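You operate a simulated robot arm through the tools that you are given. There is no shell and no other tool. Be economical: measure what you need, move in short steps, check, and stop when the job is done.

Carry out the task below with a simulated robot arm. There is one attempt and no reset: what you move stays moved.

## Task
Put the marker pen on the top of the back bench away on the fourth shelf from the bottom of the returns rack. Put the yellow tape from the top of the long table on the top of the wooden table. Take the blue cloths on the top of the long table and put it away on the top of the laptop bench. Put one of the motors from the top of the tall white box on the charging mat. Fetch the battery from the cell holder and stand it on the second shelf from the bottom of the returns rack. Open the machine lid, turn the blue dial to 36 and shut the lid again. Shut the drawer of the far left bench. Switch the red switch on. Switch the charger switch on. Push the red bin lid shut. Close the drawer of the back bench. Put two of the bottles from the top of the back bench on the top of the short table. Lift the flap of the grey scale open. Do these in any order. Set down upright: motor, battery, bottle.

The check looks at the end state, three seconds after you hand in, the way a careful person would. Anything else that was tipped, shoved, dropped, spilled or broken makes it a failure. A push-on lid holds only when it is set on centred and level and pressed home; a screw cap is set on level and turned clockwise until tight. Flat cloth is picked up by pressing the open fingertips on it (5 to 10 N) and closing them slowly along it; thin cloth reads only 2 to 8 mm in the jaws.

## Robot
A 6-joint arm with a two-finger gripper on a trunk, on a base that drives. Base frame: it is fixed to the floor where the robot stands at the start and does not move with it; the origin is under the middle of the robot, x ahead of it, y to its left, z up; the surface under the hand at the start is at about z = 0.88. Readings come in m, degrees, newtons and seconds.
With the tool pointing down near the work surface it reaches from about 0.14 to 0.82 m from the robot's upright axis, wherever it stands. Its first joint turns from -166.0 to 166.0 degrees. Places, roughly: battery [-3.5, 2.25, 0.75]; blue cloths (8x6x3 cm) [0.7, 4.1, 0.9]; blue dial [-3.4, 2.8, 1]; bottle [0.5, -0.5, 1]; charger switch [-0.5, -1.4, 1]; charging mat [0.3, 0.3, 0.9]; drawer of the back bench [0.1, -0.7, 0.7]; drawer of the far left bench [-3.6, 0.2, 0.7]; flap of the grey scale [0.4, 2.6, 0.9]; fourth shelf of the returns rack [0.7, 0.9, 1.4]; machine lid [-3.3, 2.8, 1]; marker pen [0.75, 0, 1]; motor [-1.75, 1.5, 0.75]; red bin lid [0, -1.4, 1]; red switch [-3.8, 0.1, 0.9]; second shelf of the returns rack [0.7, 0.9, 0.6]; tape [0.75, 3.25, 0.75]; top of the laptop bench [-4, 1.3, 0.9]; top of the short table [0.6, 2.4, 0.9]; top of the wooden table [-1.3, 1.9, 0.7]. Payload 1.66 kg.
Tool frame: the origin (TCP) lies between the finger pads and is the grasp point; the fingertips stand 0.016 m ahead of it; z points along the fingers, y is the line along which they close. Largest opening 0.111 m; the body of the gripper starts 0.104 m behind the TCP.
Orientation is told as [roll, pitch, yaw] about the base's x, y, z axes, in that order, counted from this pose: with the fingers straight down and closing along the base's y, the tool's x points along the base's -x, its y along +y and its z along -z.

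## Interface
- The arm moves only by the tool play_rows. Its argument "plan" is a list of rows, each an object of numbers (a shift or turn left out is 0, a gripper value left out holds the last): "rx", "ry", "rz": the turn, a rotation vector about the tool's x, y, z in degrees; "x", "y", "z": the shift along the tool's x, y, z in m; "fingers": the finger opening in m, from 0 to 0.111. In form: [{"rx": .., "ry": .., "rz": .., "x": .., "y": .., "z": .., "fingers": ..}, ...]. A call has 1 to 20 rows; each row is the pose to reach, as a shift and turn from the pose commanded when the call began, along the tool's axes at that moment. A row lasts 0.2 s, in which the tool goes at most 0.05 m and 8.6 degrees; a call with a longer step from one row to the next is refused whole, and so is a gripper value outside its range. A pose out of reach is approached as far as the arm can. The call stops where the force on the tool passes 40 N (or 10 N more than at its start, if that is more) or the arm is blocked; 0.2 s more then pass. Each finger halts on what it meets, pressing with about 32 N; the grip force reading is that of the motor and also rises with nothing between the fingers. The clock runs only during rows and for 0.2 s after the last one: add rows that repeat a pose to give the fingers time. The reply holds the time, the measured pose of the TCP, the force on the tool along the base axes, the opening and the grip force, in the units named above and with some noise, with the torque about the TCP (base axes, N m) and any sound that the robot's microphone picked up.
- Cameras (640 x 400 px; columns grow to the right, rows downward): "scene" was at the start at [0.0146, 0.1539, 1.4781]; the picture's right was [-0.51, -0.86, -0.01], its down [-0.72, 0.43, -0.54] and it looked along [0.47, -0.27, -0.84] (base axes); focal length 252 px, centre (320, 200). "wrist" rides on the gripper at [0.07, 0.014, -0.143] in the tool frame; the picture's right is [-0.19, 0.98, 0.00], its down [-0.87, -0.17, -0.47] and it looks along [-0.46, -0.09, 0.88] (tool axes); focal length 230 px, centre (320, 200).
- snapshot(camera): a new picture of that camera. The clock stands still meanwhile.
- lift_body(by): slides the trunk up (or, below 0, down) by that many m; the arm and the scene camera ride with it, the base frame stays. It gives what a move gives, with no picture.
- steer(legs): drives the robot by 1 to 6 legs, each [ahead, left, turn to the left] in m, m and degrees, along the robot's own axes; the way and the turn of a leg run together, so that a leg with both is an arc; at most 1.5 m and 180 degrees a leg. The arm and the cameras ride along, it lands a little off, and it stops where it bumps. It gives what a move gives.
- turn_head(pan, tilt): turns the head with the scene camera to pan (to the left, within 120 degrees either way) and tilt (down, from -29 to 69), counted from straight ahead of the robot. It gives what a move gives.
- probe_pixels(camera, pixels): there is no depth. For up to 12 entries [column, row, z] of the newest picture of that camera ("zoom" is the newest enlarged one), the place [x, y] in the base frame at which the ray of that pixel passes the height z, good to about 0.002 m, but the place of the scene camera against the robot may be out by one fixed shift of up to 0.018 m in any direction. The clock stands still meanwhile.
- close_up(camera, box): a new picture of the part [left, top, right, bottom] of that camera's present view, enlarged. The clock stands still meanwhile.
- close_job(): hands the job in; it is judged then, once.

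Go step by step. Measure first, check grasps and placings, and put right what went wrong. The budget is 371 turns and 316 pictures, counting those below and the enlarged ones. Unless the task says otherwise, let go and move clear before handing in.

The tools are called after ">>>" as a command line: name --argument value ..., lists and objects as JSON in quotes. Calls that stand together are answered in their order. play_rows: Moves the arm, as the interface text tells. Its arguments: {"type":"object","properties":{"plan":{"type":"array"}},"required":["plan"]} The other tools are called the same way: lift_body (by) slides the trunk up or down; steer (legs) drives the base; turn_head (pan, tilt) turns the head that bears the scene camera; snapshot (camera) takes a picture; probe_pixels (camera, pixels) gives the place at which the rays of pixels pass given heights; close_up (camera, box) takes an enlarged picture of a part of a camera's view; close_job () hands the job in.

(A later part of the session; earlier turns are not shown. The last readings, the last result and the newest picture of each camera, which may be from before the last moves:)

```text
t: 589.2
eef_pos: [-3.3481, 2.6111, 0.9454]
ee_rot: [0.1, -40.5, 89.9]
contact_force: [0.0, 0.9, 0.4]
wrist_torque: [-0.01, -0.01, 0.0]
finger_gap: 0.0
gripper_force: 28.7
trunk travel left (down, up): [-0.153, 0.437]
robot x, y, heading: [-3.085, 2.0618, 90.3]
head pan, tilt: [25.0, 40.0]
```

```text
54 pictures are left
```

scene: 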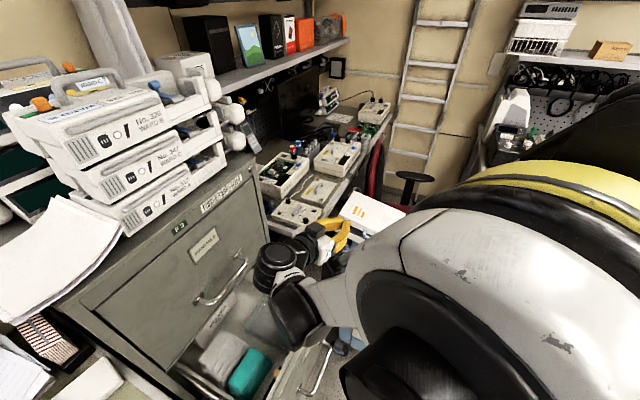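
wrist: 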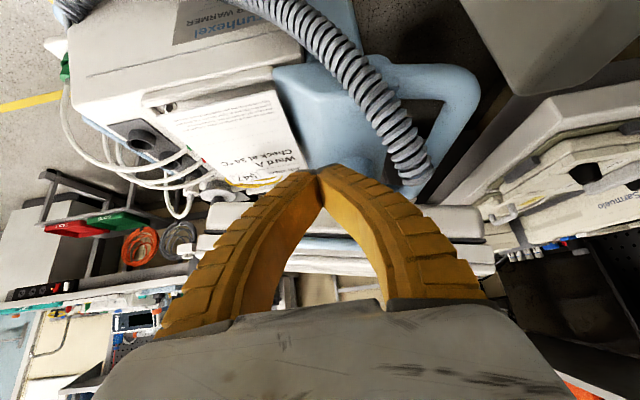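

The fingers are in place beneath the bar. I'll move in and raise to about 30°.

>>> play_rows --plan '[{"x": -0.0305, "z": 0.0321}, {"x": -0.0456, "z": 0.0304}, {"x": -0.058, "z": 0.018}, {"x": -0.0708, "z": 0.0053}, {"x": -0.085, "z": -0.005}, {"x": -0.0999, "z": -0.0152}, {"x": -0.116, "z": -0.023}, {"x": -0.1321, "z": -0.0302}]'

>>> snapshot --camera "wrist"

```text
t: 591.0
eef_pos: [-3.3472, 2.6908, 1.0548]
ee_rot: [0.2, -40.6, 90.0]
contact_force: [1.8, -5.3, -3.2]
wrist_torque: [0.0, 0.04, -0.11]
finger_gap: 0.0002
gripper_force: 29.1
trunk travel left (down, up): [-0.153, 0.437]
robot x, y, heading: [-3.0853, 2.0599, 90.0]
head pan, tilt: [25.0, 40.0]
```

```text
53 pictures are left
```

wrist: 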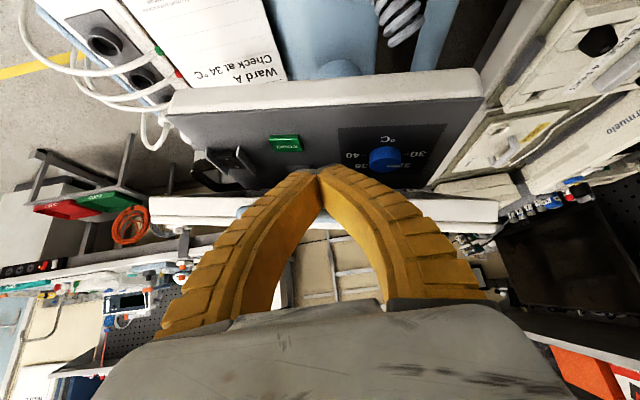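

The lid opens nicely: the blue dial shows at (385,157) and a green button at (285,143). I'll continue the arc.

>>> play_rows --plan '[{"x": -0.017, "z": -0.005}, {"x": -0.0343, "z": -0.0091}, {"x": -0.052, "z": -0.011}, {"x": -0.0698, "z": -0.0123}, {"x": -0.0875, "z": -0.011}, {"x": -0.1052, "z": -0.0092}, {"x": -0.1224, "z": -0.005}, {"x": -0.1396, "z": 0.0}, {"x": -0.156, "z": 0.007}, {"x": -0.1718, "z": 0.0151}, {"x": -0.186, "z": 0.025}, {"x": -0.2009, "z": 0.0355}, {"x": -0.2141, "z": 0.0475}]'

>>> snapshot --camera "wrist"

```text
t: 593.8
eef_pos: [-3.3458, 2.8812, 1.1614]
ee_rot: [0.2, -40.6, 89.9]
contact_force: [2.9, -4.5, 28.3]
wrist_torque: [0.24, 0.37, 0.05]
finger_gap: 0.0023
gripper_force: 27.9
trunk travel left (down, up): [-0.153, 0.437]
robot x, y, heading: [-3.0846, 2.062, 90.2]
head pan, tilt: [25.0, 40.0]
```

```text
52 pictures are left
```

wrist: 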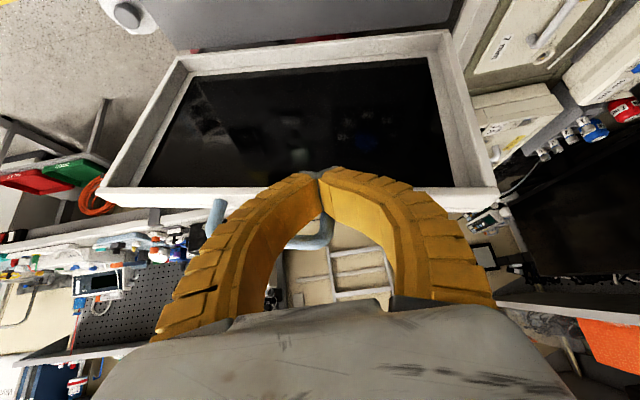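

The lid stands open, its dark inner screen facing me. I'll lift off and draw back, then check that it stays.

>>> play_rows --plan '[{"x": -0.02, "z": -0.023}, {"x": -0.03, "z": -0.05}, {"x": -0.01, "z": -0.085}, {"x": 0.02, "z": -0.115}, {"x": 0.05, "z": -0.14}, {"x": 0.08, "z": -0.165}, {"x": 0.11, "z": -0.19}]'

>>> snapshot --camera "wrist"

```text
t: 595.4
eef_pos: [-3.3458, 2.6767, 1.2307]
ee_rot: [0.2, -40.6, 89.9]
contact_force: [0.3, -0.2, 0.0]
wrist_torque: [-0.04, -0.01, -0.01]
finger_gap: 0.0003
gripper_force: 28.6
trunk travel left (down, up): [-0.153, 0.437]
robot x, y, heading: [-3.084, 2.0629, 90.1]
head pan, tilt: [25.0, 40.0]
```

```text
51 pictures are left
```

wrist: 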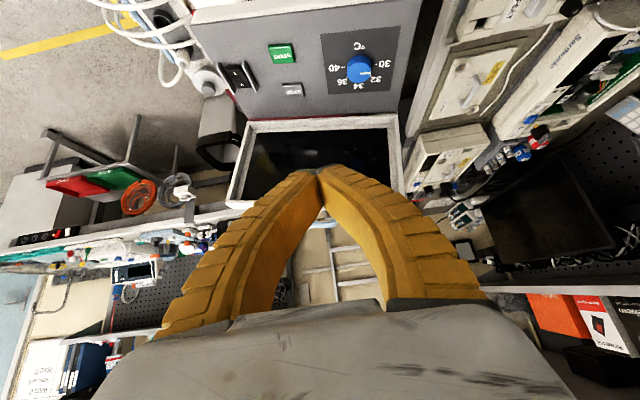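

>>> close_up --camera "wrist" --box '[310, 20, 410, 110]'

>>> probe_pixels --camera "wrist" --pixels '[[360, 72, 0.955], [360, 68, 0.97], [360, 66, 0.98], [385, 63, 0.955], [333, 68, 0.955], [360, 38, 0.955]]'

```text
4.44 times, centred on (360, 65) of wrist
```

zoom: 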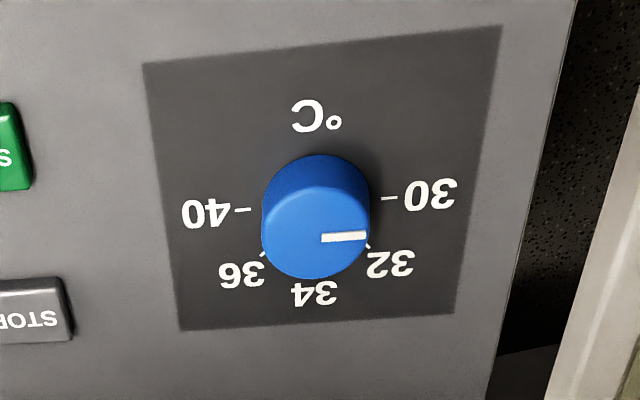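

```text
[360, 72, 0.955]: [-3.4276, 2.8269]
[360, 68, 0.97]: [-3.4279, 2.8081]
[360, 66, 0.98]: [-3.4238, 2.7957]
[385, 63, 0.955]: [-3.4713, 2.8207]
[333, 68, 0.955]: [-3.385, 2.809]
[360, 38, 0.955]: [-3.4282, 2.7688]
```

The lid stays up. The dial's white mark points at 30 (image right), and 36 is at the lower left, so the knob must turn 135° clockwise seen from above. I'll pull the hand back and level it, then drive closer.

>>> play_rows --plan '[{"x": 0.03, "z": -0.025}, {"x": 0.06, "z": -0.05}, {"x": 0.09, "z": -0.075}, {"x": 0.12, "z": -0.1}, {"x": 0.12, "z": -0.1, "ry": 8}, {"x": 0.12, "z": -0.1, "ry": 16}, {"x": 0.12, "z": -0.1, "ry": 24}, {"x": 0.12, "z": -0.1, "ry": 32}, {"x": 0.12, "z": -0.1, "ry": 40.5}]'

>>> steer --legs '[[0.17, 0, 0]]'

```text
t: 597.4
eef_pos: [-3.3475, 2.5212, 1.229]
ee_rot: [0.1, 0.0, 90.0]
contact_force: [0.0, 0.4, 0.1]
wrist_torque: [-0.05, -0.01, 0.03]
finger_gap: 0.0
gripper_force: 28.5
trunk travel left (down, up): [-0.153, 0.437]
robot x, y, heading: [-3.0868, 2.0656, 90.1]
head pan, tilt: [25.0, 40.0]
```

```text
t: 598.8
eef_pos: [-3.3494, 2.6898, 1.2283]
ee_rot: [0.2, 0.2, 90.1]
contact_force: [-0.2, -0.1, 0.2]
wrist_torque: [-0.05, 0.0, 0.01]
finger_gap: 0.0
gripper_force: 28.1
trunk travel left (down, up): [-0.153, 0.437]
robot x, y, heading: [-3.0844, 2.2311, 90.2]
head pan, tilt: [25.0, 40.0]
```

>>> play_rows --plan '[{"y": 0.03, "rz": -8, "fingers": 0.07}, {"y": 0.06, "rz": -16, "x": -0.01}, {"y": 0.078, "rz": -24, "x": -0.02}, {"y": 0.078, "rz": -32, "x": -0.03, "z": 0.03}, {"y": 0.078, "rz": -35, "x": -0.05, "z": 0.06}, {"y": 0.078, "rz": -35, "x": -0.07, "z": 0.1}]'

>>> snapshot --camera "wrist"

```text
t: 600.2
eef_pos: [-3.428, 2.7605, 1.1275]
ee_rot: [0.1, 0.0, 125.2]
contact_force: [-0.2, -1.2, 0.3]
wrist_torque: [0.01, 0.0, -0.01]
finger_gap: 0.0716
gripper_force: 1.2
trunk travel left (down, up): [-0.153, 0.437]
robot x, y, heading: [-3.0881, 2.2323, 90.0]
head pan, tilt: [25.0, 40.0]
```

```text
49 pictures are left
```

wrist: 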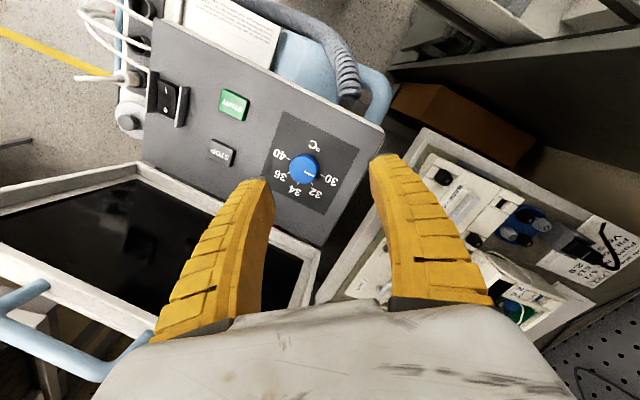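

>>> probe_pixels --camera "wrist" --pixels '[[304, 169, 0.94], [304, 169, 0.955], [304, 169, 0.97], [304, 169, 0.985], [331, 181, 0.955], [277, 155, 0.955]]'

>>> close_up --camera "wrist" --box '[255, 110, 365, 220]'

```text
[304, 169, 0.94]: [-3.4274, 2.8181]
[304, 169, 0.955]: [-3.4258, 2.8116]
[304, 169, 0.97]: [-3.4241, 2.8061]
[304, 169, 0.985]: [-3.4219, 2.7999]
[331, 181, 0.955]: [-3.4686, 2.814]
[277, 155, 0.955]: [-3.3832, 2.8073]
```

```text
3.64 times, centred on (310, 165) of wrist
```

zoom: 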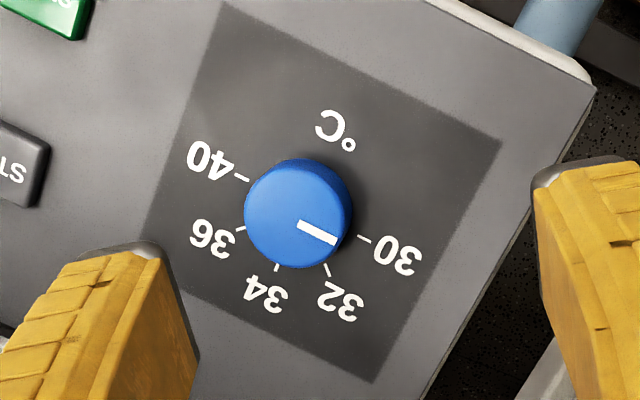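

Marks are spaced 45° apart and 36 lies about 136° clockwise from the pointer. The knob is at (-3.423,2.8045) with its top at z≈0.98. I'll go down over it and grip.

>>> play_rows --plan '[{"x": -0.0165, "y": -0.0147}, {"x": -0.0331, "y": -0.0294}, {"x": -0.0331, "y": -0.0294, "z": 0.04}, {"x": -0.0331, "y": -0.0294, "z": 0.08}, {"x": -0.0331, "y": -0.0294, "z": 0.115}, {"x": -0.0331, "y": -0.0294, "z": 0.135}, {"x": -0.0331, "y": -0.0294, "z": 0.143}, {"x": -0.0331, "y": -0.0294, "z": 0.143}]'

>>> close_up --camera "wrist" --box '[220, 90, 420, 250]'

```text
t: 602.0
eef_pos: [-3.423, 2.8008, 0.9865]
ee_rot: [0.2, -0.2, 125.2]
contact_force: [-3.8, -1.5, 25.5]
wrist_torque: [-0.55, 1.14, -0.1]
finger_gap: 0.079
gripper_force: 4.5
trunk travel left (down, up): [-0.153, 0.437]
robot x, y, heading: [-3.0815, 2.2334, 90.0]
head pan, tilt: [25.0, 40.0]
```

```text
2.50 times, centred on (320, 170) of wrist
```

zoom: 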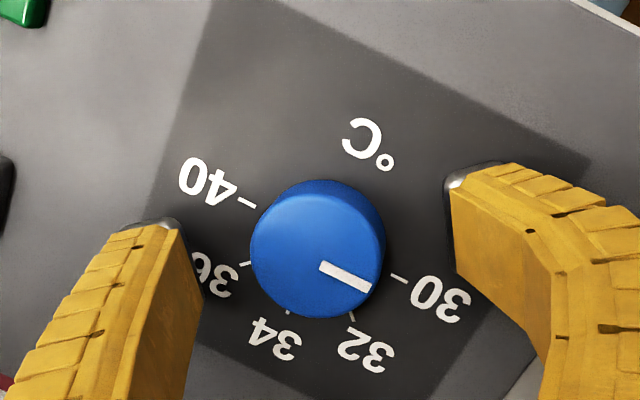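

The tips touch the panel. I'll rise 4 mm and close on the knob.

>>> play_rows --plan '[{"z": -0.004}, {"z": -0.005, "fingers": 0.06}, {"z": -0.005, "fingers": 0.045}, {"z": -0.005, "fingers": 0.03}, {"z": -0.005, "fingers": 0.02}, {"z": -0.005}]'

>>> close_up --camera "wrist" --box '[220, 90, 420, 250]'

```text
t: 603.4
eef_pos: [-3.4224, 2.8024, 0.9891]
ee_rot: [0.1, -0.1, 125.1]
contact_force: [-0.9, -3.8, -4.2]
wrist_torque: [-0.05, 0.15, 0.03]
finger_gap: 0.035
gripper_force: 34.0
trunk travel left (down, up): [-0.153, 0.437]
robot x, y, heading: [-3.0854, 2.2326, 90.5]
head pan, tilt: [25.0, 40.0]
```

```text
2.50 times, centred on (320, 170) of wrist
```

zoom: 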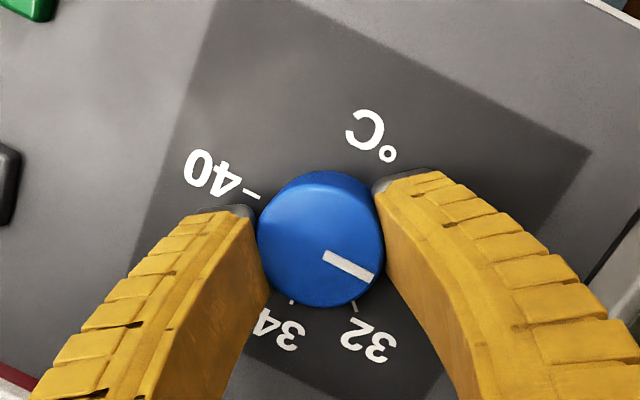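

Gripped at 35 mm. I'll turn clockwise 68° (first half).

>>> play_rows --plan '[{"rz": 8}, {"rz": 16}, {"rz": 24}, {"rz": 32}, {"rz": 40}, {"rz": 48}, {"rz": 56}, {"rz": 64}, {"rz": 68}, {"rz": 68}]'

>>> close_up --camera "wrist" --box '[220, 90, 420, 250]'

```text
t: 605.6
eef_pos: [-3.4229, 2.803, 0.9911]
ee_rot: [0.1, 0.0, 57.1]
contact_force: [-5.5, -0.5, 6.0]
wrist_torque: [-0.12, 0.04, 0.03]
finger_gap: 0.0302
gripper_force: 33.9
trunk travel left (down, up): [-0.153, 0.437]
robot x, y, heading: [-3.0859, 2.2357, 90.1]
head pan, tilt: [25.0, 40.0]
```

```text
2.50 times, centred on (320, 170) of wrist
```

zoom: 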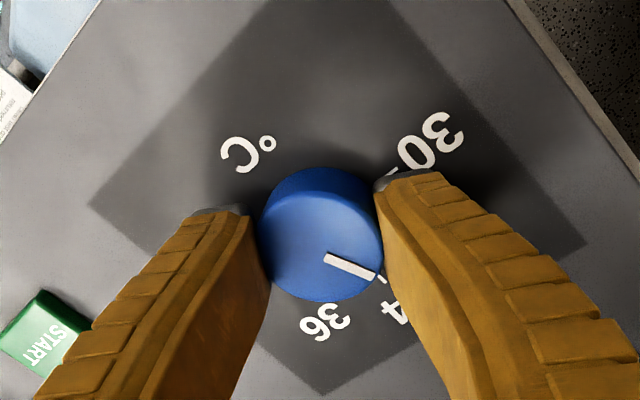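

The pointer turned along to about 34. I'll release, turn the hand back, and regrip for the second half.

>>> play_rows --plan '[{"fingers": 0.05}, {"fingers": 0.065}, {"rz": -8}, {"rz": -16}, {"rz": -24}, {"rz": -32}, {"rz": -40}, {"rz": -48}, {"rz": -56}, {"rz": -64}, {"rz": -68}, {"rz": -68}]'

>>> close_up --camera "wrist" --box '[220, 90, 420, 250]'

```text
t: 608.2
eef_pos: [-3.4209, 2.8032, 0.9904]
ee_rot: [0.1, -0.1, 125.2]
contact_force: [0.6, 0.0, 7.2]
wrist_torque: [-0.13, 0.25, 0.1]
finger_gap: 0.0673
gripper_force: 0.9
trunk travel left (down, up): [-0.153, 0.437]
robot x, y, heading: [-3.0824, 2.231, 90.1]
head pan, tilt: [25.0, 40.0]
```

```text
2.50 times, centred on (320, 170) of wrist
```

zoom: 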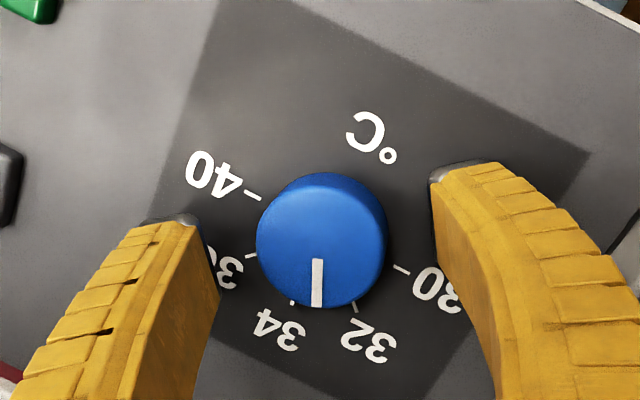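

The pointer is at about 268° in the image and the 36 tick at 197°, so 71° remain. I'll regrip and turn 71°.

>>> play_rows --plan '[{"fingers": 0.05}, {"fingers": 0.03}, {"fingers": 0.02}, {"fingers": 0.02}, {"rz": 8}, {"rz": 16}, {"rz": 24}, {"rz": 32}, {"rz": 40}, {"rz": 48}, {"rz": 56}, {"rz": 64}, {"rz": 71}, {"rz": 71}, {"rz": 71, "fingers": 0.04}, {"rz": 71, "fingers": 0.06}, {"rz": 71, "fingers": 0.065}]'

>>> play_rows --plan '[{"z": -0.04}, {"z": -0.08}, {"z": -0.1}]'

>>> close_up --camera "wrist" --box '[250, 90, 390, 220]'

```text
t: 611.8
eef_pos: [-3.42, 2.8041, 0.9909]
ee_rot: [0.1, 0.1, 54.1]
contact_force: [3.4, -0.6, 4.4]
wrist_torque: [0.07, 0.07, -0.01]
finger_gap: 0.0655
gripper_force: 0.1
trunk travel left (down, up): [-0.153, 0.437]
robot x, y, heading: [-3.0845, 2.2359, 90.3]
head pan, tilt: [25.0, 40.0]
```

```text
t: 612.6
eef_pos: [-3.4214, 2.8037, 1.0919]
ee_rot: [0.1, 0.1, 54.1]
contact_force: [-0.5, 0.0, 0.1]
wrist_torque: [0.0, 0.01, 0.01]
finger_gap: 0.0672
gripper_force: 1.3
trunk travel left (down, up): [-0.153, 0.437]
robot x, y, heading: [-3.082, 2.2326, 90.1]
head pan, tilt: [25.0, 40.0]
```

```text
3.08 times, centred on (320, 155) of wrist
```

zoom: 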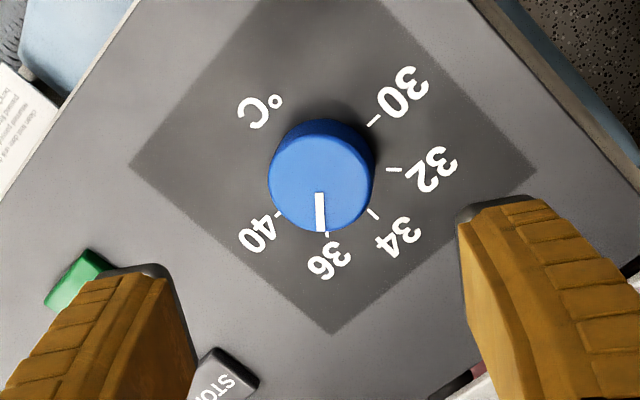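

The pointer is in line with 36 (pointer 270–271°, tick 271°). Now to shut the lid: its bar stands at the top, about (y 2.90, z 1.17). I'll bring closed fingers just behind the bar from above and pull it forward.

>>> play_rows --plan '[{"z": -0.04, "fingers": 0.0}, {"z": -0.08}, {"z": -0.12}, {"z": -0.155, "rz": 8}, {"z": -0.155, "rz": 16, "x": -0.0145, "y": -0.02}, {"z": -0.155, "rz": 24, "x": -0.029, "y": -0.04}, {"z": -0.155, "rz": 32, "x": -0.0434, "y": -0.06}, {"z": -0.155, "rz": 40, "x": -0.072, "y": -0.039}, {"z": -0.155, "rz": 48, "x": -0.1, "y": -0.019}, {"z": -0.155, "rz": 54, "x": -0.129, "y": 0.002}, {"z": -0.155, "rz": 54, "x": -0.157, "y": 0.0226}, {"z": -0.155, "rz": 54, "x": -0.157, "y": 0.0226}]'

>>> snapshot --camera "wrist"

```text
t: 615.2
eef_pos: [-3.346, 2.9439, 1.245]
ee_rot: [0.0, 0.0, 0.0]
contact_force: [0.2, -0.3, 0.5]
wrist_torque: [-0.03, -0.01, -0.02]
finger_gap: 0.0
gripper_force: 29.0
trunk travel left (down, up): [-0.153, 0.437]
robot x, y, heading: [-3.0856, 2.2306, 90.3]
head pan, tilt: [25.0, 40.0]
```

```text
42 pictures are left
```

wrist: 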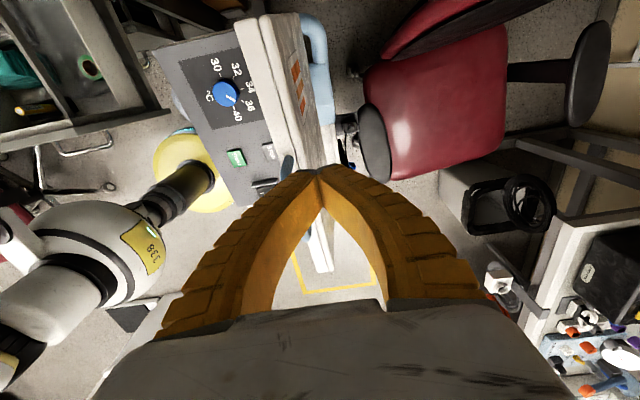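

>>> close_up --camera "wrist" --box '[230, 0, 370, 190]'

>>> probe_pixels --camera "wrist" --pixels '[[288, 160, 1.17], [287, 172, 1.17], [265, 20, 1.14], [300, 20, 1.14], [320, 25, 1.17], [330, 120, 1.17], [296, 100, 1.14]]'

```text
2.11 times, centred on (300, 95) of wrist
```

zoom: 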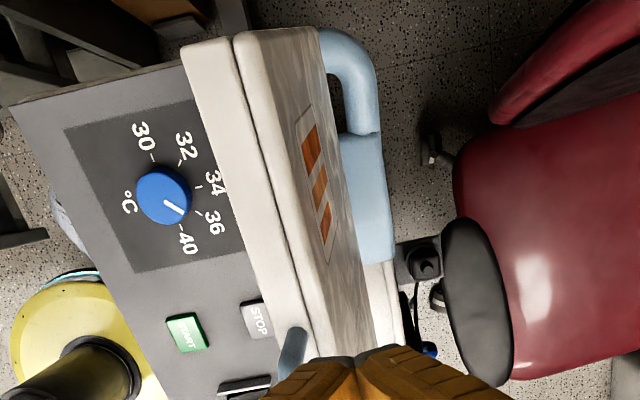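

```text
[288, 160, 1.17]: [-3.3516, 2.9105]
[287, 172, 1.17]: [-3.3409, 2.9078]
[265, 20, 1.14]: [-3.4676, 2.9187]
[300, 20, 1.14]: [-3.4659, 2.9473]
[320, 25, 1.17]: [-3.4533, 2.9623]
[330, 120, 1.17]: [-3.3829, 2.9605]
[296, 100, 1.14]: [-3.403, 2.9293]
```

The bar is at (-3.35, 2.91) on top of the lid's upper rim. I'll lower the tips just behind it to z 1.157 and pull towards me.

>>> play_rows --plan '[{"z": 0.03, "y": -0.004}, {"z": 0.055, "y": -0.004}, {"z": 0.066, "y": -0.004}, {"z": 0.072, "y": -0.004}, {"z": 0.072, "y": -0.015}, {"z": 0.072, "y": -0.03}, {"z": 0.073, "y": -0.045}, {"z": 0.075, "y": -0.06}, {"z": 0.078, "y": -0.075}, {"z": 0.082, "y": -0.09}]'

>>> snapshot --camera "wrist"

```text
t: 617.4
eef_pos: [-3.3464, 2.8531, 1.1647]
ee_rot: [0.0, 0.1, 0.1]
contact_force: [0.3, -0.3, 1.7]
wrist_torque: [-0.02, 0.05, 0.01]
finger_gap: 0.0001
gripper_force: 28.5
trunk travel left (down, up): [-0.153, 0.437]
robot x, y, heading: [-3.0847, 2.2294, 90.3]
head pan, tilt: [25.0, 40.0]
```

```text
40 pictures are left
```

wrist: 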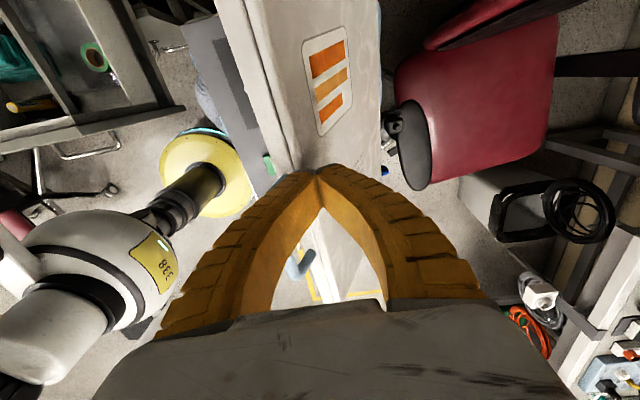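

The lid has come forward to about 75°. I'll keep pulling the bar forward and down along the arc to about 35°.

>>> play_rows --plan '[{"y": -0.018, "z": 0.004}, {"y": -0.0356, "z": 0.01}, {"y": -0.052, "z": 0.018}, {"y": -0.067, "z": 0.028}, {"y": -0.081, "z": 0.039}, {"y": -0.0945, "z": 0.0513}, {"y": -0.106, "z": 0.065}, {"y": -0.1177, "z": 0.079}]'

>>> snapshot --camera "wrist"

```text
t: 619.2
eef_pos: [-3.3478, 2.7361, 1.0832]
ee_rot: [-0.1, 0.1, 0.2]
contact_force: [0.1, -1.1, 0.2]
wrist_torque: [0.01, -0.02, 0.0]
finger_gap: 0.0
gripper_force: 28.5
trunk travel left (down, up): [-0.153, 0.437]
robot x, y, heading: [-3.0847, 2.2314, 90.3]
head pan, tilt: [25.0, 40.0]
```

```text
39 pictures are left
```

wrist: 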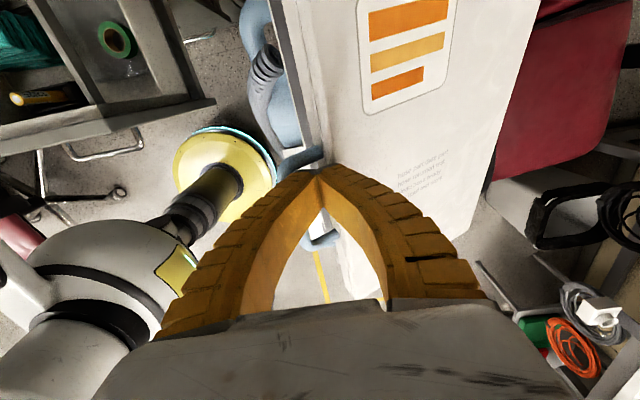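

>>> play_rows --plan '[{"z": -0.02, "y": 0.01}, {"z": -0.02, "y": 0.025}, {"z": 0.01, "y": 0.025}, {"z": 0.03, "y": 0.025}, {"z": 0.05, "y": 0.025}, {"z": 0.07, "y": 0.02}, {"z": 0.085, "y": 0.015}, {"z": 0.095, "y": 0.01}, {"z": 0.102, "y": 0.01}, {"z": 0.106, "y": 0.01}, {"z": 0.11, "y": 0.01}]'

>>> snapshot --camera "wrist"

```text
t: 621.0
eef_pos: [-3.3477, 2.7507, 0.994]
ee_rot: [0.4, 0.3, 0.0]
contact_force: [-0.3, 4.7, 30.3]
wrist_torque: [-0.04, 0.42, -0.04]
finger_gap: 0.0062
gripper_force: 28.6
trunk travel left (down, up): [-0.153, 0.437]
robot x, y, heading: [-3.0852, 2.2304, 90.1]
head pan, tilt: [25.0, 40.0]
stopped in row 9: the force on the tool passed its limit at 45 N (the readings are from after the stop); the commanded pose is now the measured one
```

```text
38 pictures are left
```

wrist: 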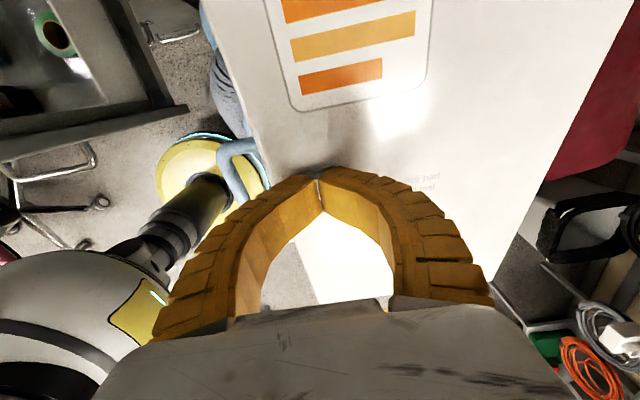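

It stopped at tip z 0.978. I'll press again nearer the front edge to make sure that it is fully home.

>>> play_rows --plan '[{"z": -0.015}, {"z": -0.015, "y": -0.032}, {"z": -0.005, "y": -0.032}, {"z": 0.003, "y": -0.032}, {"z": 0.009, "y": -0.032}, {"z": 0.014, "y": -0.032}, {"z": 0.019, "y": -0.032}, {"z": 0.024, "y": -0.032}]'

>>> play_rows --plan '[{"z": -0.04}, {"z": -0.08}, {"z": -0.12}, {"z": -0.15, "y": -0.03}, {"z": -0.17, "y": -0.07}, {"z": -0.17, "y": -0.11}]'

>>> snapshot --camera "wrist"

```text
t: 622.3
eef_pos: [-3.3471, 2.7176, 0.9846]
ee_rot: [0.5, 0.3, 0.0]
contact_force: [1.1, 4.2, 26.6]
wrist_torque: [0.36, 0.39, -0.05]
finger_gap: 0.0087
gripper_force: 26.2
trunk travel left (down, up): [-0.153, 0.437]
robot x, y, heading: [-3.084, 2.2335, 90.2]
head pan, tilt: [25.0, 40.0]
stopped in row 6: the force on the tool passed its limit at 42 N (the readings are from after the stop); the commanded pose is now the measured one
```

```text
t: 623.7
eef_pos: [-3.3477, 2.6052, 1.1549]
ee_rot: [0.4, 0.3, 0.0]
contact_force: [-0.6, 0.4, 0.1]
wrist_torque: [0.01, 0.04, 0.0]
finger_gap: 0.0
gripper_force: 28.8
trunk travel left (down, up): [-0.153, 0.437]
robot x, y, heading: [-3.0865, 2.2304, 90.1]
head pan, tilt: [25.0, 40.0]
```

```text
37 pictures are left
```

wrist: 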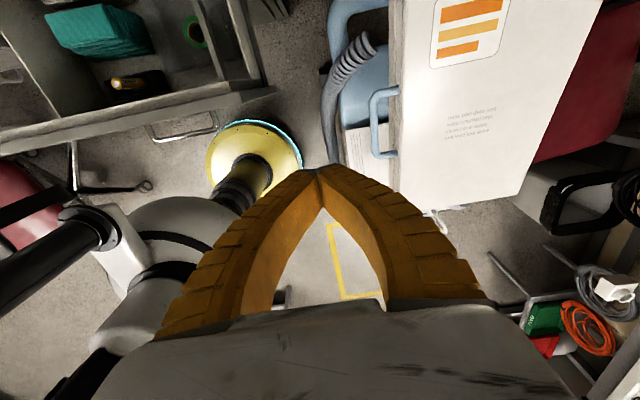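

Slope readings (z 0.969 at y 2.718, 0.978 at 2.751) match the tilted case as it was when shut, so the lid is home. The last item is the battery, seen in the drawer at (120,85); I'll triangulate its top.

>>> close_up --camera "wrist" --box '[70, 40, 230, 150]'

>>> probe_pixels --camera "wrist" --pixels '[[118, 85, 0.6], [118, 85, 0.65], [118, 85, 0.7], [118, 85, 0.75], [118, 85, 0.8]]'

```text
3.64 times, centred on (150, 95) of wrist
```

zoom: 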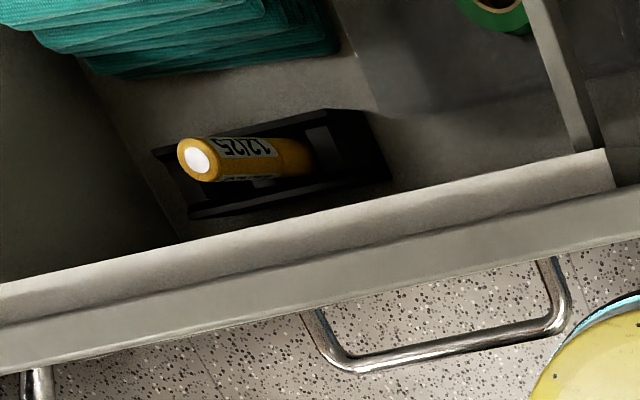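

```text
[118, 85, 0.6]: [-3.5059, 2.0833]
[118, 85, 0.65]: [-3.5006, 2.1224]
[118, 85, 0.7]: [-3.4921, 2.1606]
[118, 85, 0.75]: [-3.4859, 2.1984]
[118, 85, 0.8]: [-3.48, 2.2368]
```

The battery stands upright in the holder, its top at about (-3.480,2.233,0.794). I'll grip it with the hand pitched 30° so the same pitch fits under the rack's shelf later. First move clear and face the drawer.

>>> steer --legs '[[-0.02, -0.28, 0], [0, 0, 90]]'

>>> play_rows --plan '[{"rz": -8, "fingers": 0.06}, {"rz": -16}, {"rz": -24}, {"rz": -32}, {"rz": -40}, {"rz": -48}, {"rz": -56}, {"rz": -64}, {"rz": -72}, {"rz": -80}, {"rz": -88}, {"rz": -90}]'

```text
t: 629.4
eef_pos: [-3.1804, 1.9519, 1.1542]
ee_rot: [0.4, 0.4, 89.8]
contact_force: [1.0, 0.6, -0.6]
wrist_torque: [0.0, -0.01, 0.02]
finger_gap: 0.0001
gripper_force: 28.7
trunk travel left (down, up): [-0.153, 0.437]
robot x, y, heading: [-2.8066, 2.2112, -180.1]
head pan, tilt: [25.0, 40.0]
```

```text
t: 632.0
eef_pos: [-3.1804, 1.951, 1.1542]
ee_rot: [0.3, -0.3, 180.1]
contact_force: [0.9, 0.9, -0.1]
wrist_torque: [0.03, 0.02, 0.02]
finger_gap: 0.0621
gripper_force: 1.4
trunk travel left (down, up): [-0.153, 0.437]
robot x, y, heading: [-2.8053, 2.212, -179.8]
head pan, tilt: [25.0, 40.0]
```

>>> play_rows --plan '[{"x": -0.03, "y": -0.035, "ry": -5}, {"x": -0.06, "y": -0.07, "ry": -10}, {"x": -0.09, "y": -0.105, "ry": -15}, {"x": -0.12, "y": -0.14, "ry": -20}, {"x": -0.15, "y": -0.175, "ry": -25}, {"x": -0.18, "y": -0.21, "ry": -30}, {"x": -0.22, "y": -0.235, "ry": -30}, {"x": -0.24, "y": -0.265, "ry": -30, "z": 0.03}, {"x": -0.25, "y": -0.282, "ry": -30, "z": 0.07}]'

>>> snapshot --camera "wrist"

```text
t: 634.0
eef_pos: [-3.4315, 2.2327, 1.082]
ee_rot: [0.3, -30.4, 179.6]
contact_force: [-0.4, 0.2, -0.4]
wrist_torque: [-0.02, 0.03, -0.01]
finger_gap: 0.0617
gripper_force: 1.1
trunk travel left (down, up): [-0.153, 0.437]
robot x, y, heading: [-2.8034, 2.2126, -180.1]
head pan, tilt: [25.0, 40.0]
```

```text
35 pictures are left
```

wrist: 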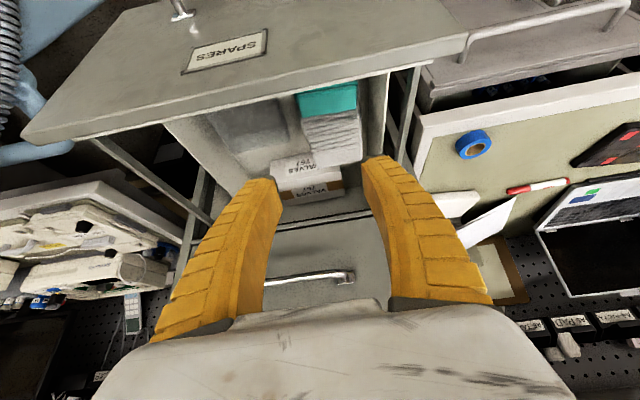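

>>> probe_pixels --camera "wrist" --pixels '[[467, 38, 0.8], [467, 38, 0.85], [467, 38, 0.9], [25, 138, 0.85], [384, 72, 0.85], [300, 90, 0.85]]'

```text
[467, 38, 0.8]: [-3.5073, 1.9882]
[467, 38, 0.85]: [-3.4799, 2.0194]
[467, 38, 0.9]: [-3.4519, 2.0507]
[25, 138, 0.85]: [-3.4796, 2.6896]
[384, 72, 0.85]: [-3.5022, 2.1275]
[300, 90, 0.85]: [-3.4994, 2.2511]
```

The drawer rim works out at z≈0.97, so the battery sits deep and only a vertical hand will fit, with its camera towards the cabinet (yaw 0). I'll level the hand and turn it round; later I'll regrip it with a pitch on the bench.

>>> play_rows --plan '[{"x": 0.05, "z": -0.04, "ry": 8}, {"x": 0.08, "z": -0.06, "ry": 16}, {"x": 0.08, "z": -0.06, "ry": 24}, {"x": 0.08, "z": -0.06, "ry": 30.4}]'

>>> play_rows --plan '[{"rz": 8.5}, {"rz": 17}, {"rz": 25.5}, {"rz": 34}, {"rz": 42.5}, {"rz": 51}, {"rz": 59.5}, {"rz": 68}, {"rz": 76.5}, {"rz": 85}, {"rz": 93.5}, {"rz": 102}, {"rz": 110.5}, {"rz": 119}, {"rz": 127.5}, {"rz": 136}, {"rz": 144.5}, {"rz": 153}, {"rz": 161.5}, {"rz": 170}]'

```text
refused: row 1 steps farther than a row can; nothing moved
```

```text
t: 638.2
eef_pos: [-3.4311, 2.2336, 1.0845]
ee_rot: [5.4, 29.9, 11.1]
contact_force: [0.5, -0.4, -0.9]
wrist_torque: [0.0, 0.02, -0.01]
finger_gap: 0.0621
gripper_force: 1.6
trunk travel left (down, up): [-0.153, 0.437]
robot x, y, heading: [-2.8075, 2.2151, -179.8]
head pan, tilt: [25.0, 40.0]
```

>>> play_rows --plan '[{"ry": -8}, {"ry": -16}, {"ry": -24}, {"ry": -30}, {"ry": -30}]'

```text
t: 639.4
eef_pos: [-3.4302, 2.2337, 1.0847]
ee_rot: [4.8, 0.0, 8.5]
contact_force: [-0.5, 0.5, -0.4]
wrist_torque: [-0.02, 0.05, 0.03]
finger_gap: 0.062
gripper_force: 0.7
trunk travel left (down, up): [-0.153, 0.437]
robot x, y, heading: [-2.8104, 2.2122, -180.1]
head pan, tilt: [25.0, 40.0]
```

>>> play_rows --plan '[{"rx": 2.4, "rz": 4.2}, {"rx": 4.8, "rz": 8.4}, {"rx": 4.8, "rz": 8.4, "x": 0.025}, {"rx": 4.8, "rz": 8.4, "x": 0.049}, {"rx": 4.8, "rz": 8.4, "x": 0.049}]'

>>> snapshot --camera "wrist"

```text
t: 640.6
eef_pos: [-3.4777, 2.2668, 1.0842]
ee_rot: [-1.0, 0.5, 2.4]
contact_force: [-0.2, 1.1, -0.4]
wrist_torque: [0.0, -0.03, -0.01]
finger_gap: 0.0622
gripper_force: 1.0
out of reach, approached as far as the arm can: row 1, 2, 3, 4, 5
trunk travel left (down, up): [-0.153, 0.437]
robot x, y, heading: [-2.8054, 2.2125, -179.9]
head pan, tilt: [25.0, 40.0]
```

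```text
34 pictures are left
```

wrist: 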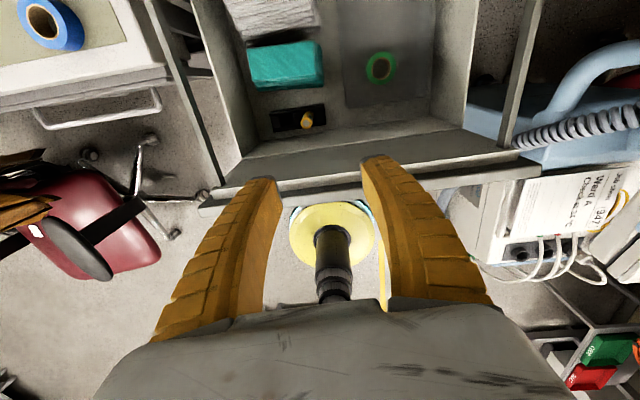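

The turn limit of the last joint is reached here, but this view shows the battery top at (306,120). I'll probe it, then shift the base so the arm comes from an easier angle.

>>> probe_pixels --camera "wrist" --pixels '[[306, 119, 0.76], [306, 119, 0.79], [306, 119, 0.82], [335, 165, 0.97], [340, 145, 0.97]]'

>>> steer --legs '[[0.12, 0.28, 0]]'

```text
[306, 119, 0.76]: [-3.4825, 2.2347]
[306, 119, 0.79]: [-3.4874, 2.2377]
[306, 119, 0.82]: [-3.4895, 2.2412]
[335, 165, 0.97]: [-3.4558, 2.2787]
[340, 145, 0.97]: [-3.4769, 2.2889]
```

```text
t: 642.7
eef_pos: [-3.5974, 1.9841, 1.0849]
ee_rot: [-0.8, 0.5, 2.4]
contact_force: [-0.1, -0.2, -0.5]
wrist_torque: [0.03, -0.02, -0.01]
finger_gap: 0.0618
gripper_force: 1.6
trunk travel left (down, up): [-0.153, 0.437]
robot x, y, heading: [-2.9245, 1.9301, -179.9]
head pan, tilt: [25.0, 40.0]
```

The battery top is confirmed at (-3.485,2.236). I'll first come away from the cabinet face, then move over the battery.

>>> play_rows --plan '[{"x": -0.045}, {"x": -0.09}, {"x": -0.13}, {"x": -0.13, "y": 0.045}, {"x": -0.13, "y": 0.09}, {"x": -0.13, "y": 0.135, "rz": 1}, {"x": -0.128, "y": 0.18, "rz": 2}, {"x": -0.125, "y": 0.22, "rz": 2.4}, {"x": -0.1225, "y": 0.247, "rz": 2.4}, {"x": -0.1225, "y": 0.247, "rz": 2.4}]'

>>> snapshot --camera "wrist"

```text
t: 644.9
eef_pos: [-3.4858, 2.236, 1.0807]
ee_rot: [-1.0, 0.5, 0.0]
contact_force: [0.6, 0.4, 0.3]
wrist_torque: [0.0, 0.0, -0.01]
finger_gap: 0.0619
gripper_force: 1.5
trunk travel left (down, up): [-0.153, 0.437]
robot x, y, heading: [-2.9227, 1.9346, -179.7]
head pan, tilt: [25.0, 40.0]
```

```text
33 pictures are left
```

wrist: 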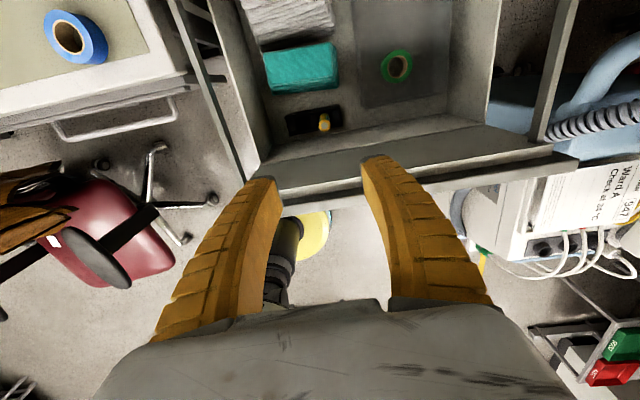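

>>> probe_pixels --camera "wrist" --pixels '[[324, 124, 0.785], [265, 178, 0.81], [265, 178, 0.9], [330, 150, 0.81], [330, 150, 0.9]]'

>>> lift_body --by -0.14

>>> snapshot --camera "wrist"

```text
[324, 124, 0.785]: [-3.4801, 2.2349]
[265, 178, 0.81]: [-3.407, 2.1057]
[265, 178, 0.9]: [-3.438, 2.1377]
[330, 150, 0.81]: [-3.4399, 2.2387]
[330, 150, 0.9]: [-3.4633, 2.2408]
```

```text
t: 646.6
eef_pos: [-3.4856, 2.2353, 0.9406]
ee_rot: [-0.9, 0.5, 0.0]
contact_force: [-1.0, 0.3, 0.2]
wrist_torque: [-0.02, 0.01, 0.01]
finger_gap: 0.0618
gripper_force: 1.3
trunk travel left (down, up): [-0.013, 0.577]
robot x, y, heading: [-2.9233, 1.9334, -179.9]
head pan, tilt: [25.0, 40.0]
```

```text
32 pictures are left
```

wrist: 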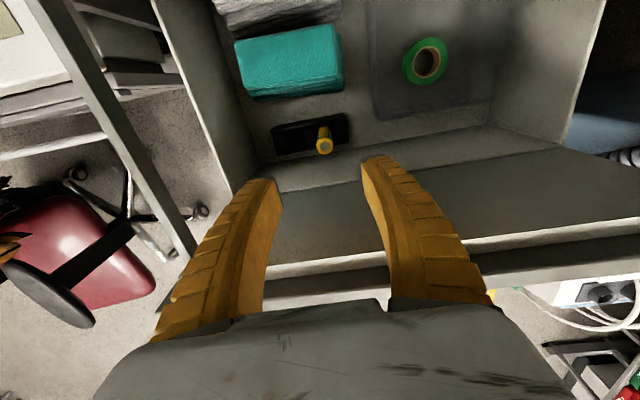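

The rim is at z≈0.81 and the battery top at 0.785, right between the fingers' line. I'll lower to TCP z 0.767 and grip.

>>> play_rows --plan '[{"z": 0.04, "x": -0.003}, {"z": 0.08, "x": -0.003}, {"z": 0.12, "x": -0.003}, {"z": 0.15, "x": -0.003}, {"z": 0.165, "x": -0.003}, {"z": 0.173, "x": -0.003}, {"z": 0.173, "x": -0.003}]'

>>> snapshot --camera "wrist"

```text
t: 648.2
eef_pos: [-3.4847, 2.2328, 0.767]
ee_rot: [-1.0, 0.5, 0.0]
contact_force: [-0.7, -0.1, 1.4]
wrist_torque: [0.0, -0.01, 0.0]
finger_gap: 0.0621
gripper_force: 1.1
trunk travel left (down, up): [-0.013, 0.577]
robot x, y, heading: [-2.9235, 1.9313, -180.0]
head pan, tilt: [25.0, 40.0]
```

```text
31 pictures are left
```

wrist: 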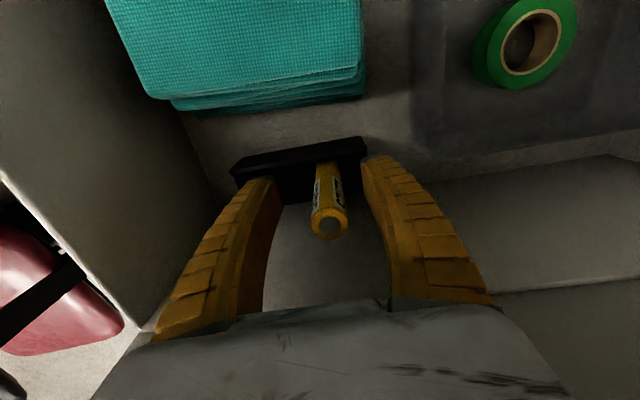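

>>> play_rows --plan '[{"fingers": 0.045}, {"fingers": 0.03}, {"fingers": 0.015}, {"fingers": 0.005}, {"fingers": 0.005}]'

>>> play_rows --plan '[{"z": -0.02}, {"z": -0.05}, {"z": -0.09}, {"z": -0.13}, {"z": -0.17}, {"z": -0.21}, {"z": -0.25}]'

>>> snapshot --camera "wrist"

```text
t: 649.4
eef_pos: [-3.484, 2.2328, 0.7687]
ee_rot: [-1.0, 0.5, -0.1]
contact_force: [2.6, 1.5, 6.8]
wrist_torque: [0.05, -0.09, -0.01]
finger_gap: 0.0139
gripper_force: 32.1
trunk travel left (down, up): [-0.013, 0.577]
robot x, y, heading: [-2.9262, 1.9296, -180.0]
head pan, tilt: [25.0, 40.0]
```

```text
t: 651.0
eef_pos: [-3.4811, 2.2345, 1.016]
ee_rot: [-1.0, 0.5, -0.1]
contact_force: [-0.3, 0.4, -0.6]
wrist_torque: [-0.01, 0.0, 0.02]
finger_gap: 0.0114
gripper_force: 31.8
trunk travel left (down, up): [-0.013, 0.577]
robot x, y, heading: [-2.9255, 1.9341, -179.7]
head pan, tilt: [25.0, 40.0]
```

```text
30 pictures are left
```

wrist: 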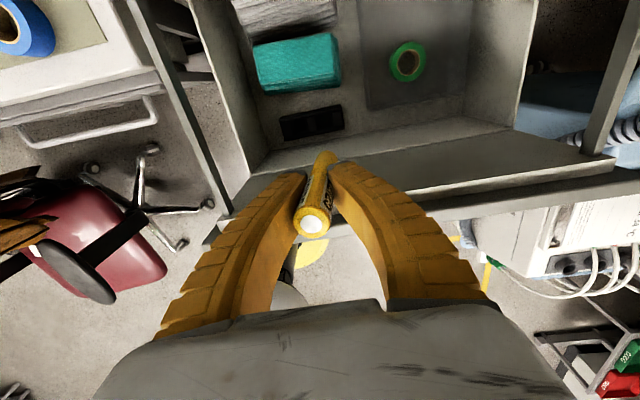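

The battery is held (11 mm), leaning about 9°. I'll set it upright on the bench and regrip there. First raise and bring the arm in, turning the hand back to its natural yaw.

>>> play_rows --plan '[{"z": -0.03, "x": -0.02}, {"z": -0.06, "x": -0.05}, {"z": -0.08, "x": -0.09, "y": -0.02}, {"z": -0.08, "x": -0.12, "y": -0.05}, {"z": -0.08, "x": -0.15, "y": -0.08}, {"z": -0.08, "x": -0.17, "y": -0.12}, {"z": -0.08, "x": -0.19, "y": -0.16}, {"z": -0.08, "x": -0.2, "y": -0.2}, {"z": -0.08, "x": -0.2, "y": -0.24}, {"z": -0.08, "x": -0.2, "y": -0.28}]'

>>> play_rows --plan '[{"rz": -8.5}, {"rz": -17}, {"rz": -25.5}, {"rz": -34}, {"rz": -42.5}, {"rz": -51}, {"rz": -59.5}, {"rz": -68}, {"rz": -76.5}, {"rz": -85}, {"rz": -93.5}, {"rz": -102}, {"rz": -110.5}, {"rz": -119}, {"rz": -127.5}, {"rz": -136}, {"rz": -144.5}, {"rz": -153}, {"rz": -161.5}, {"rz": -170}]'

>>> lift_body --by 0.15

```text
t: 653.2
eef_pos: [-3.2803, 1.968, 1.1003]
ee_rot: [-1.1, 0.5, 0.1]
contact_force: [-0.4, -0.1, -0.3]
wrist_torque: [-0.04, -0.03, -0.01]
finger_gap: 0.0111
gripper_force: 31.9
out of reach, approached as far as the arm can: row 10
trunk travel left (down, up): [-0.013, 0.577]
robot x, y, heading: [-2.9238, 1.932, -179.7]
head pan, tilt: [25.0, 40.0]
```

```text
t: 657.4
eef_pos: [-3.2807, 1.9691, 1.0993]
ee_rot: [0.8, -0.3, 170.2]
contact_force: [0.3, 0.5, -0.7]
wrist_torque: [0.01, 0.01, 0.01]
finger_gap: 0.0113
gripper_force: 31.8
trunk travel left (down, up): [-0.013, 0.577]
robot x, y, heading: [-2.9253, 1.9292, -179.9]
head pan, tilt: [25.0, 40.0]
```

```text
t: 659.1
eef_pos: [-3.2805, 1.9685, 1.2499]
ee_rot: [1.0, -0.2, 170.0]
contact_force: [-0.2, 0.3, -1.1]
wrist_torque: [-0.01, -0.03, 0.04]
finger_gap: 0.011
gripper_force: 31.9
trunk travel left (down, up): [-0.163, 0.427]
robot x, y, heading: [-2.928, 1.9348, -180.2]
head pan, tilt: [25.0, 40.0]
```

>>> steer --legs '[[-0.53, 0, 0], [0, 1.4, 0], [0, 0.25, 0], [-1.3, 0, 0], [-0.75, 0, 0], [0, 0, 180]]'

>>> turn_head --pan 0 --tilt 45

>>> snapshot --camera "scene"

```text
t: 687.4
eef_pos: [0.0095, 0.2253, 1.2514]
ee_rot: [0.9, -0.3, -10.7]
contact_force: [0.8, -0.1, -0.8]
wrist_torque: [-0.02, -0.02, 0.0]
finger_gap: 0.0103
gripper_force: 31.9
trunk travel left (down, up): [-0.163, 0.427]
robot x, y, heading: [-0.3446, 0.2668, -0.8]
head pan, tilt: [25.0, 40.0]
```

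```text
t: 688.2
eef_pos: [0.0091, 0.2258, 1.2502]
ee_rot: [1.1, -0.2, -10.6]
contact_force: [-0.2, -1.1, -1.5]
wrist_torque: [-0.01, 0.0, 0.01]
finger_gap: 0.0105
gripper_force: 32.7
trunk travel left (down, up): [-0.163, 0.427]
robot x, y, heading: [-0.349, 0.2661, -0.9]
head pan, tilt: [0.0, 45.0]
```

```text
29 pictures are left
```

scene: 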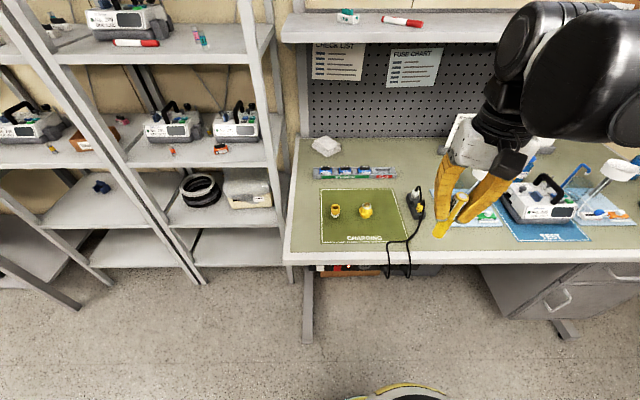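

I'll drive up and move to the clear spot behind the mat, about (0.62,0.16), to set the battery down.

>>> steer --legs '[[0.24, 0, 0.9]]'

>>> lift_body --by -0.16

>>> play_rows --plan '[{"x": -0.035, "rz": -4}, {"x": -0.07, "y": -0.005, "rz": -8}, {"x": -0.105, "y": -0.01, "z": 0.02, "rz": -10}, {"x": -0.14, "y": -0.015, "z": 0.04, "rz": -10}, {"x": -0.175, "y": -0.02, "z": 0.06, "rz": -10}, {"x": -0.21, "y": -0.02, "z": 0.08, "rz": -10}, {"x": -0.25, "y": -0.02, "z": 0.09, "rz": -10}, {"x": -0.285, "y": -0.02, "z": 0.09, "rz": -10}, {"x": -0.32, "y": -0.02, "z": 0.1, "rz": -10}, {"x": -0.355, "y": -0.02, "z": 0.11, "rz": -10}]'

>>> snapshot --camera "wrist"

```text
t: 690.0
eef_pos: [0.2489, 0.2312, 1.2499]
ee_rot: [1.0, -0.3, -9.7]
contact_force: [0.4, -0.9, -1.6]
wrist_torque: [-0.01, 0.03, -0.01]
finger_gap: 0.01
gripper_force: 31.5
trunk travel left (down, up): [-0.163, 0.427]
robot x, y, heading: [-0.104, 0.2673, 0.4]
head pan, tilt: [0.0, 45.0]
```

```text
t: 691.9
eef_pos: [0.2499, 0.2316, 1.0898]
ee_rot: [1.2, -0.2, -9.7]
contact_force: [-0.2, -0.2, -1.0]
wrist_torque: [-0.02, 0.0, 0.02]
finger_gap: 0.0098
gripper_force: 31.8
trunk travel left (down, up): [-0.003, 0.587]
robot x, y, heading: [-0.1073, 0.266, 0.7]
head pan, tilt: [0.0, 45.0]
```

```text
t: 694.0
eef_pos: [0.5983, 0.1544, 0.9795]
ee_rot: [1.0, -0.5, 0.3]
contact_force: [-0.1, 0.4, -0.6]
wrist_torque: [-0.02, 0.02, 0.0]
finger_gap: 0.0099
gripper_force: 32.0
trunk travel left (down, up): [-0.003, 0.587]
robot x, y, heading: [-0.1052, 0.2688, 0.6]
head pan, tilt: [0.0, 45.0]
```

```text
28 pictures are left
```

wrist: 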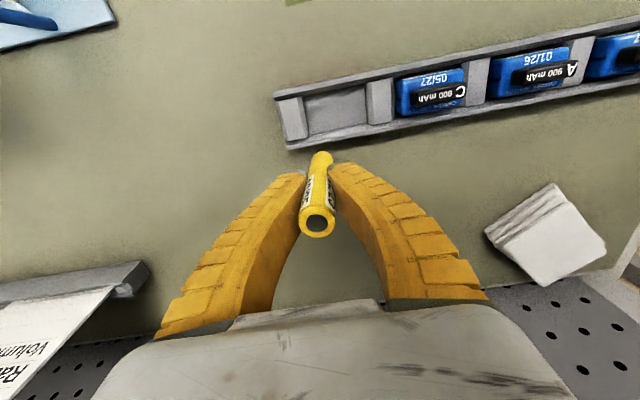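

The battery now looks nearly upright. I'll lower to contact and let it stand.

>>> play_rows --plan '[{"z": 0.03, "x": -0.01}, {"z": 0.045, "x": -0.01}, {"z": 0.052, "x": -0.01}, {"z": 0.057, "x": -0.01}, {"z": 0.062, "x": -0.01}, {"z": 0.066, "x": -0.01}, {"z": 0.07, "x": -0.01}, {"z": 0.074, "x": -0.01}]'

```text
t: 695.9
eef_pos: [0.6047, 0.1569, 0.9075]
ee_rot: [1.0, -0.7, 0.2]
contact_force: [1.0, 1.9, 28.1]
wrist_torque: [-0.1, 0.1, -0.02]
finger_gap: 0.0299
gripper_force: 31.6
trunk travel left (down, up): [-0.003, 0.587]
robot x, y, heading: [-0.1065, 0.2704, 0.3]
head pan, tilt: [0.0, 45.0]
```

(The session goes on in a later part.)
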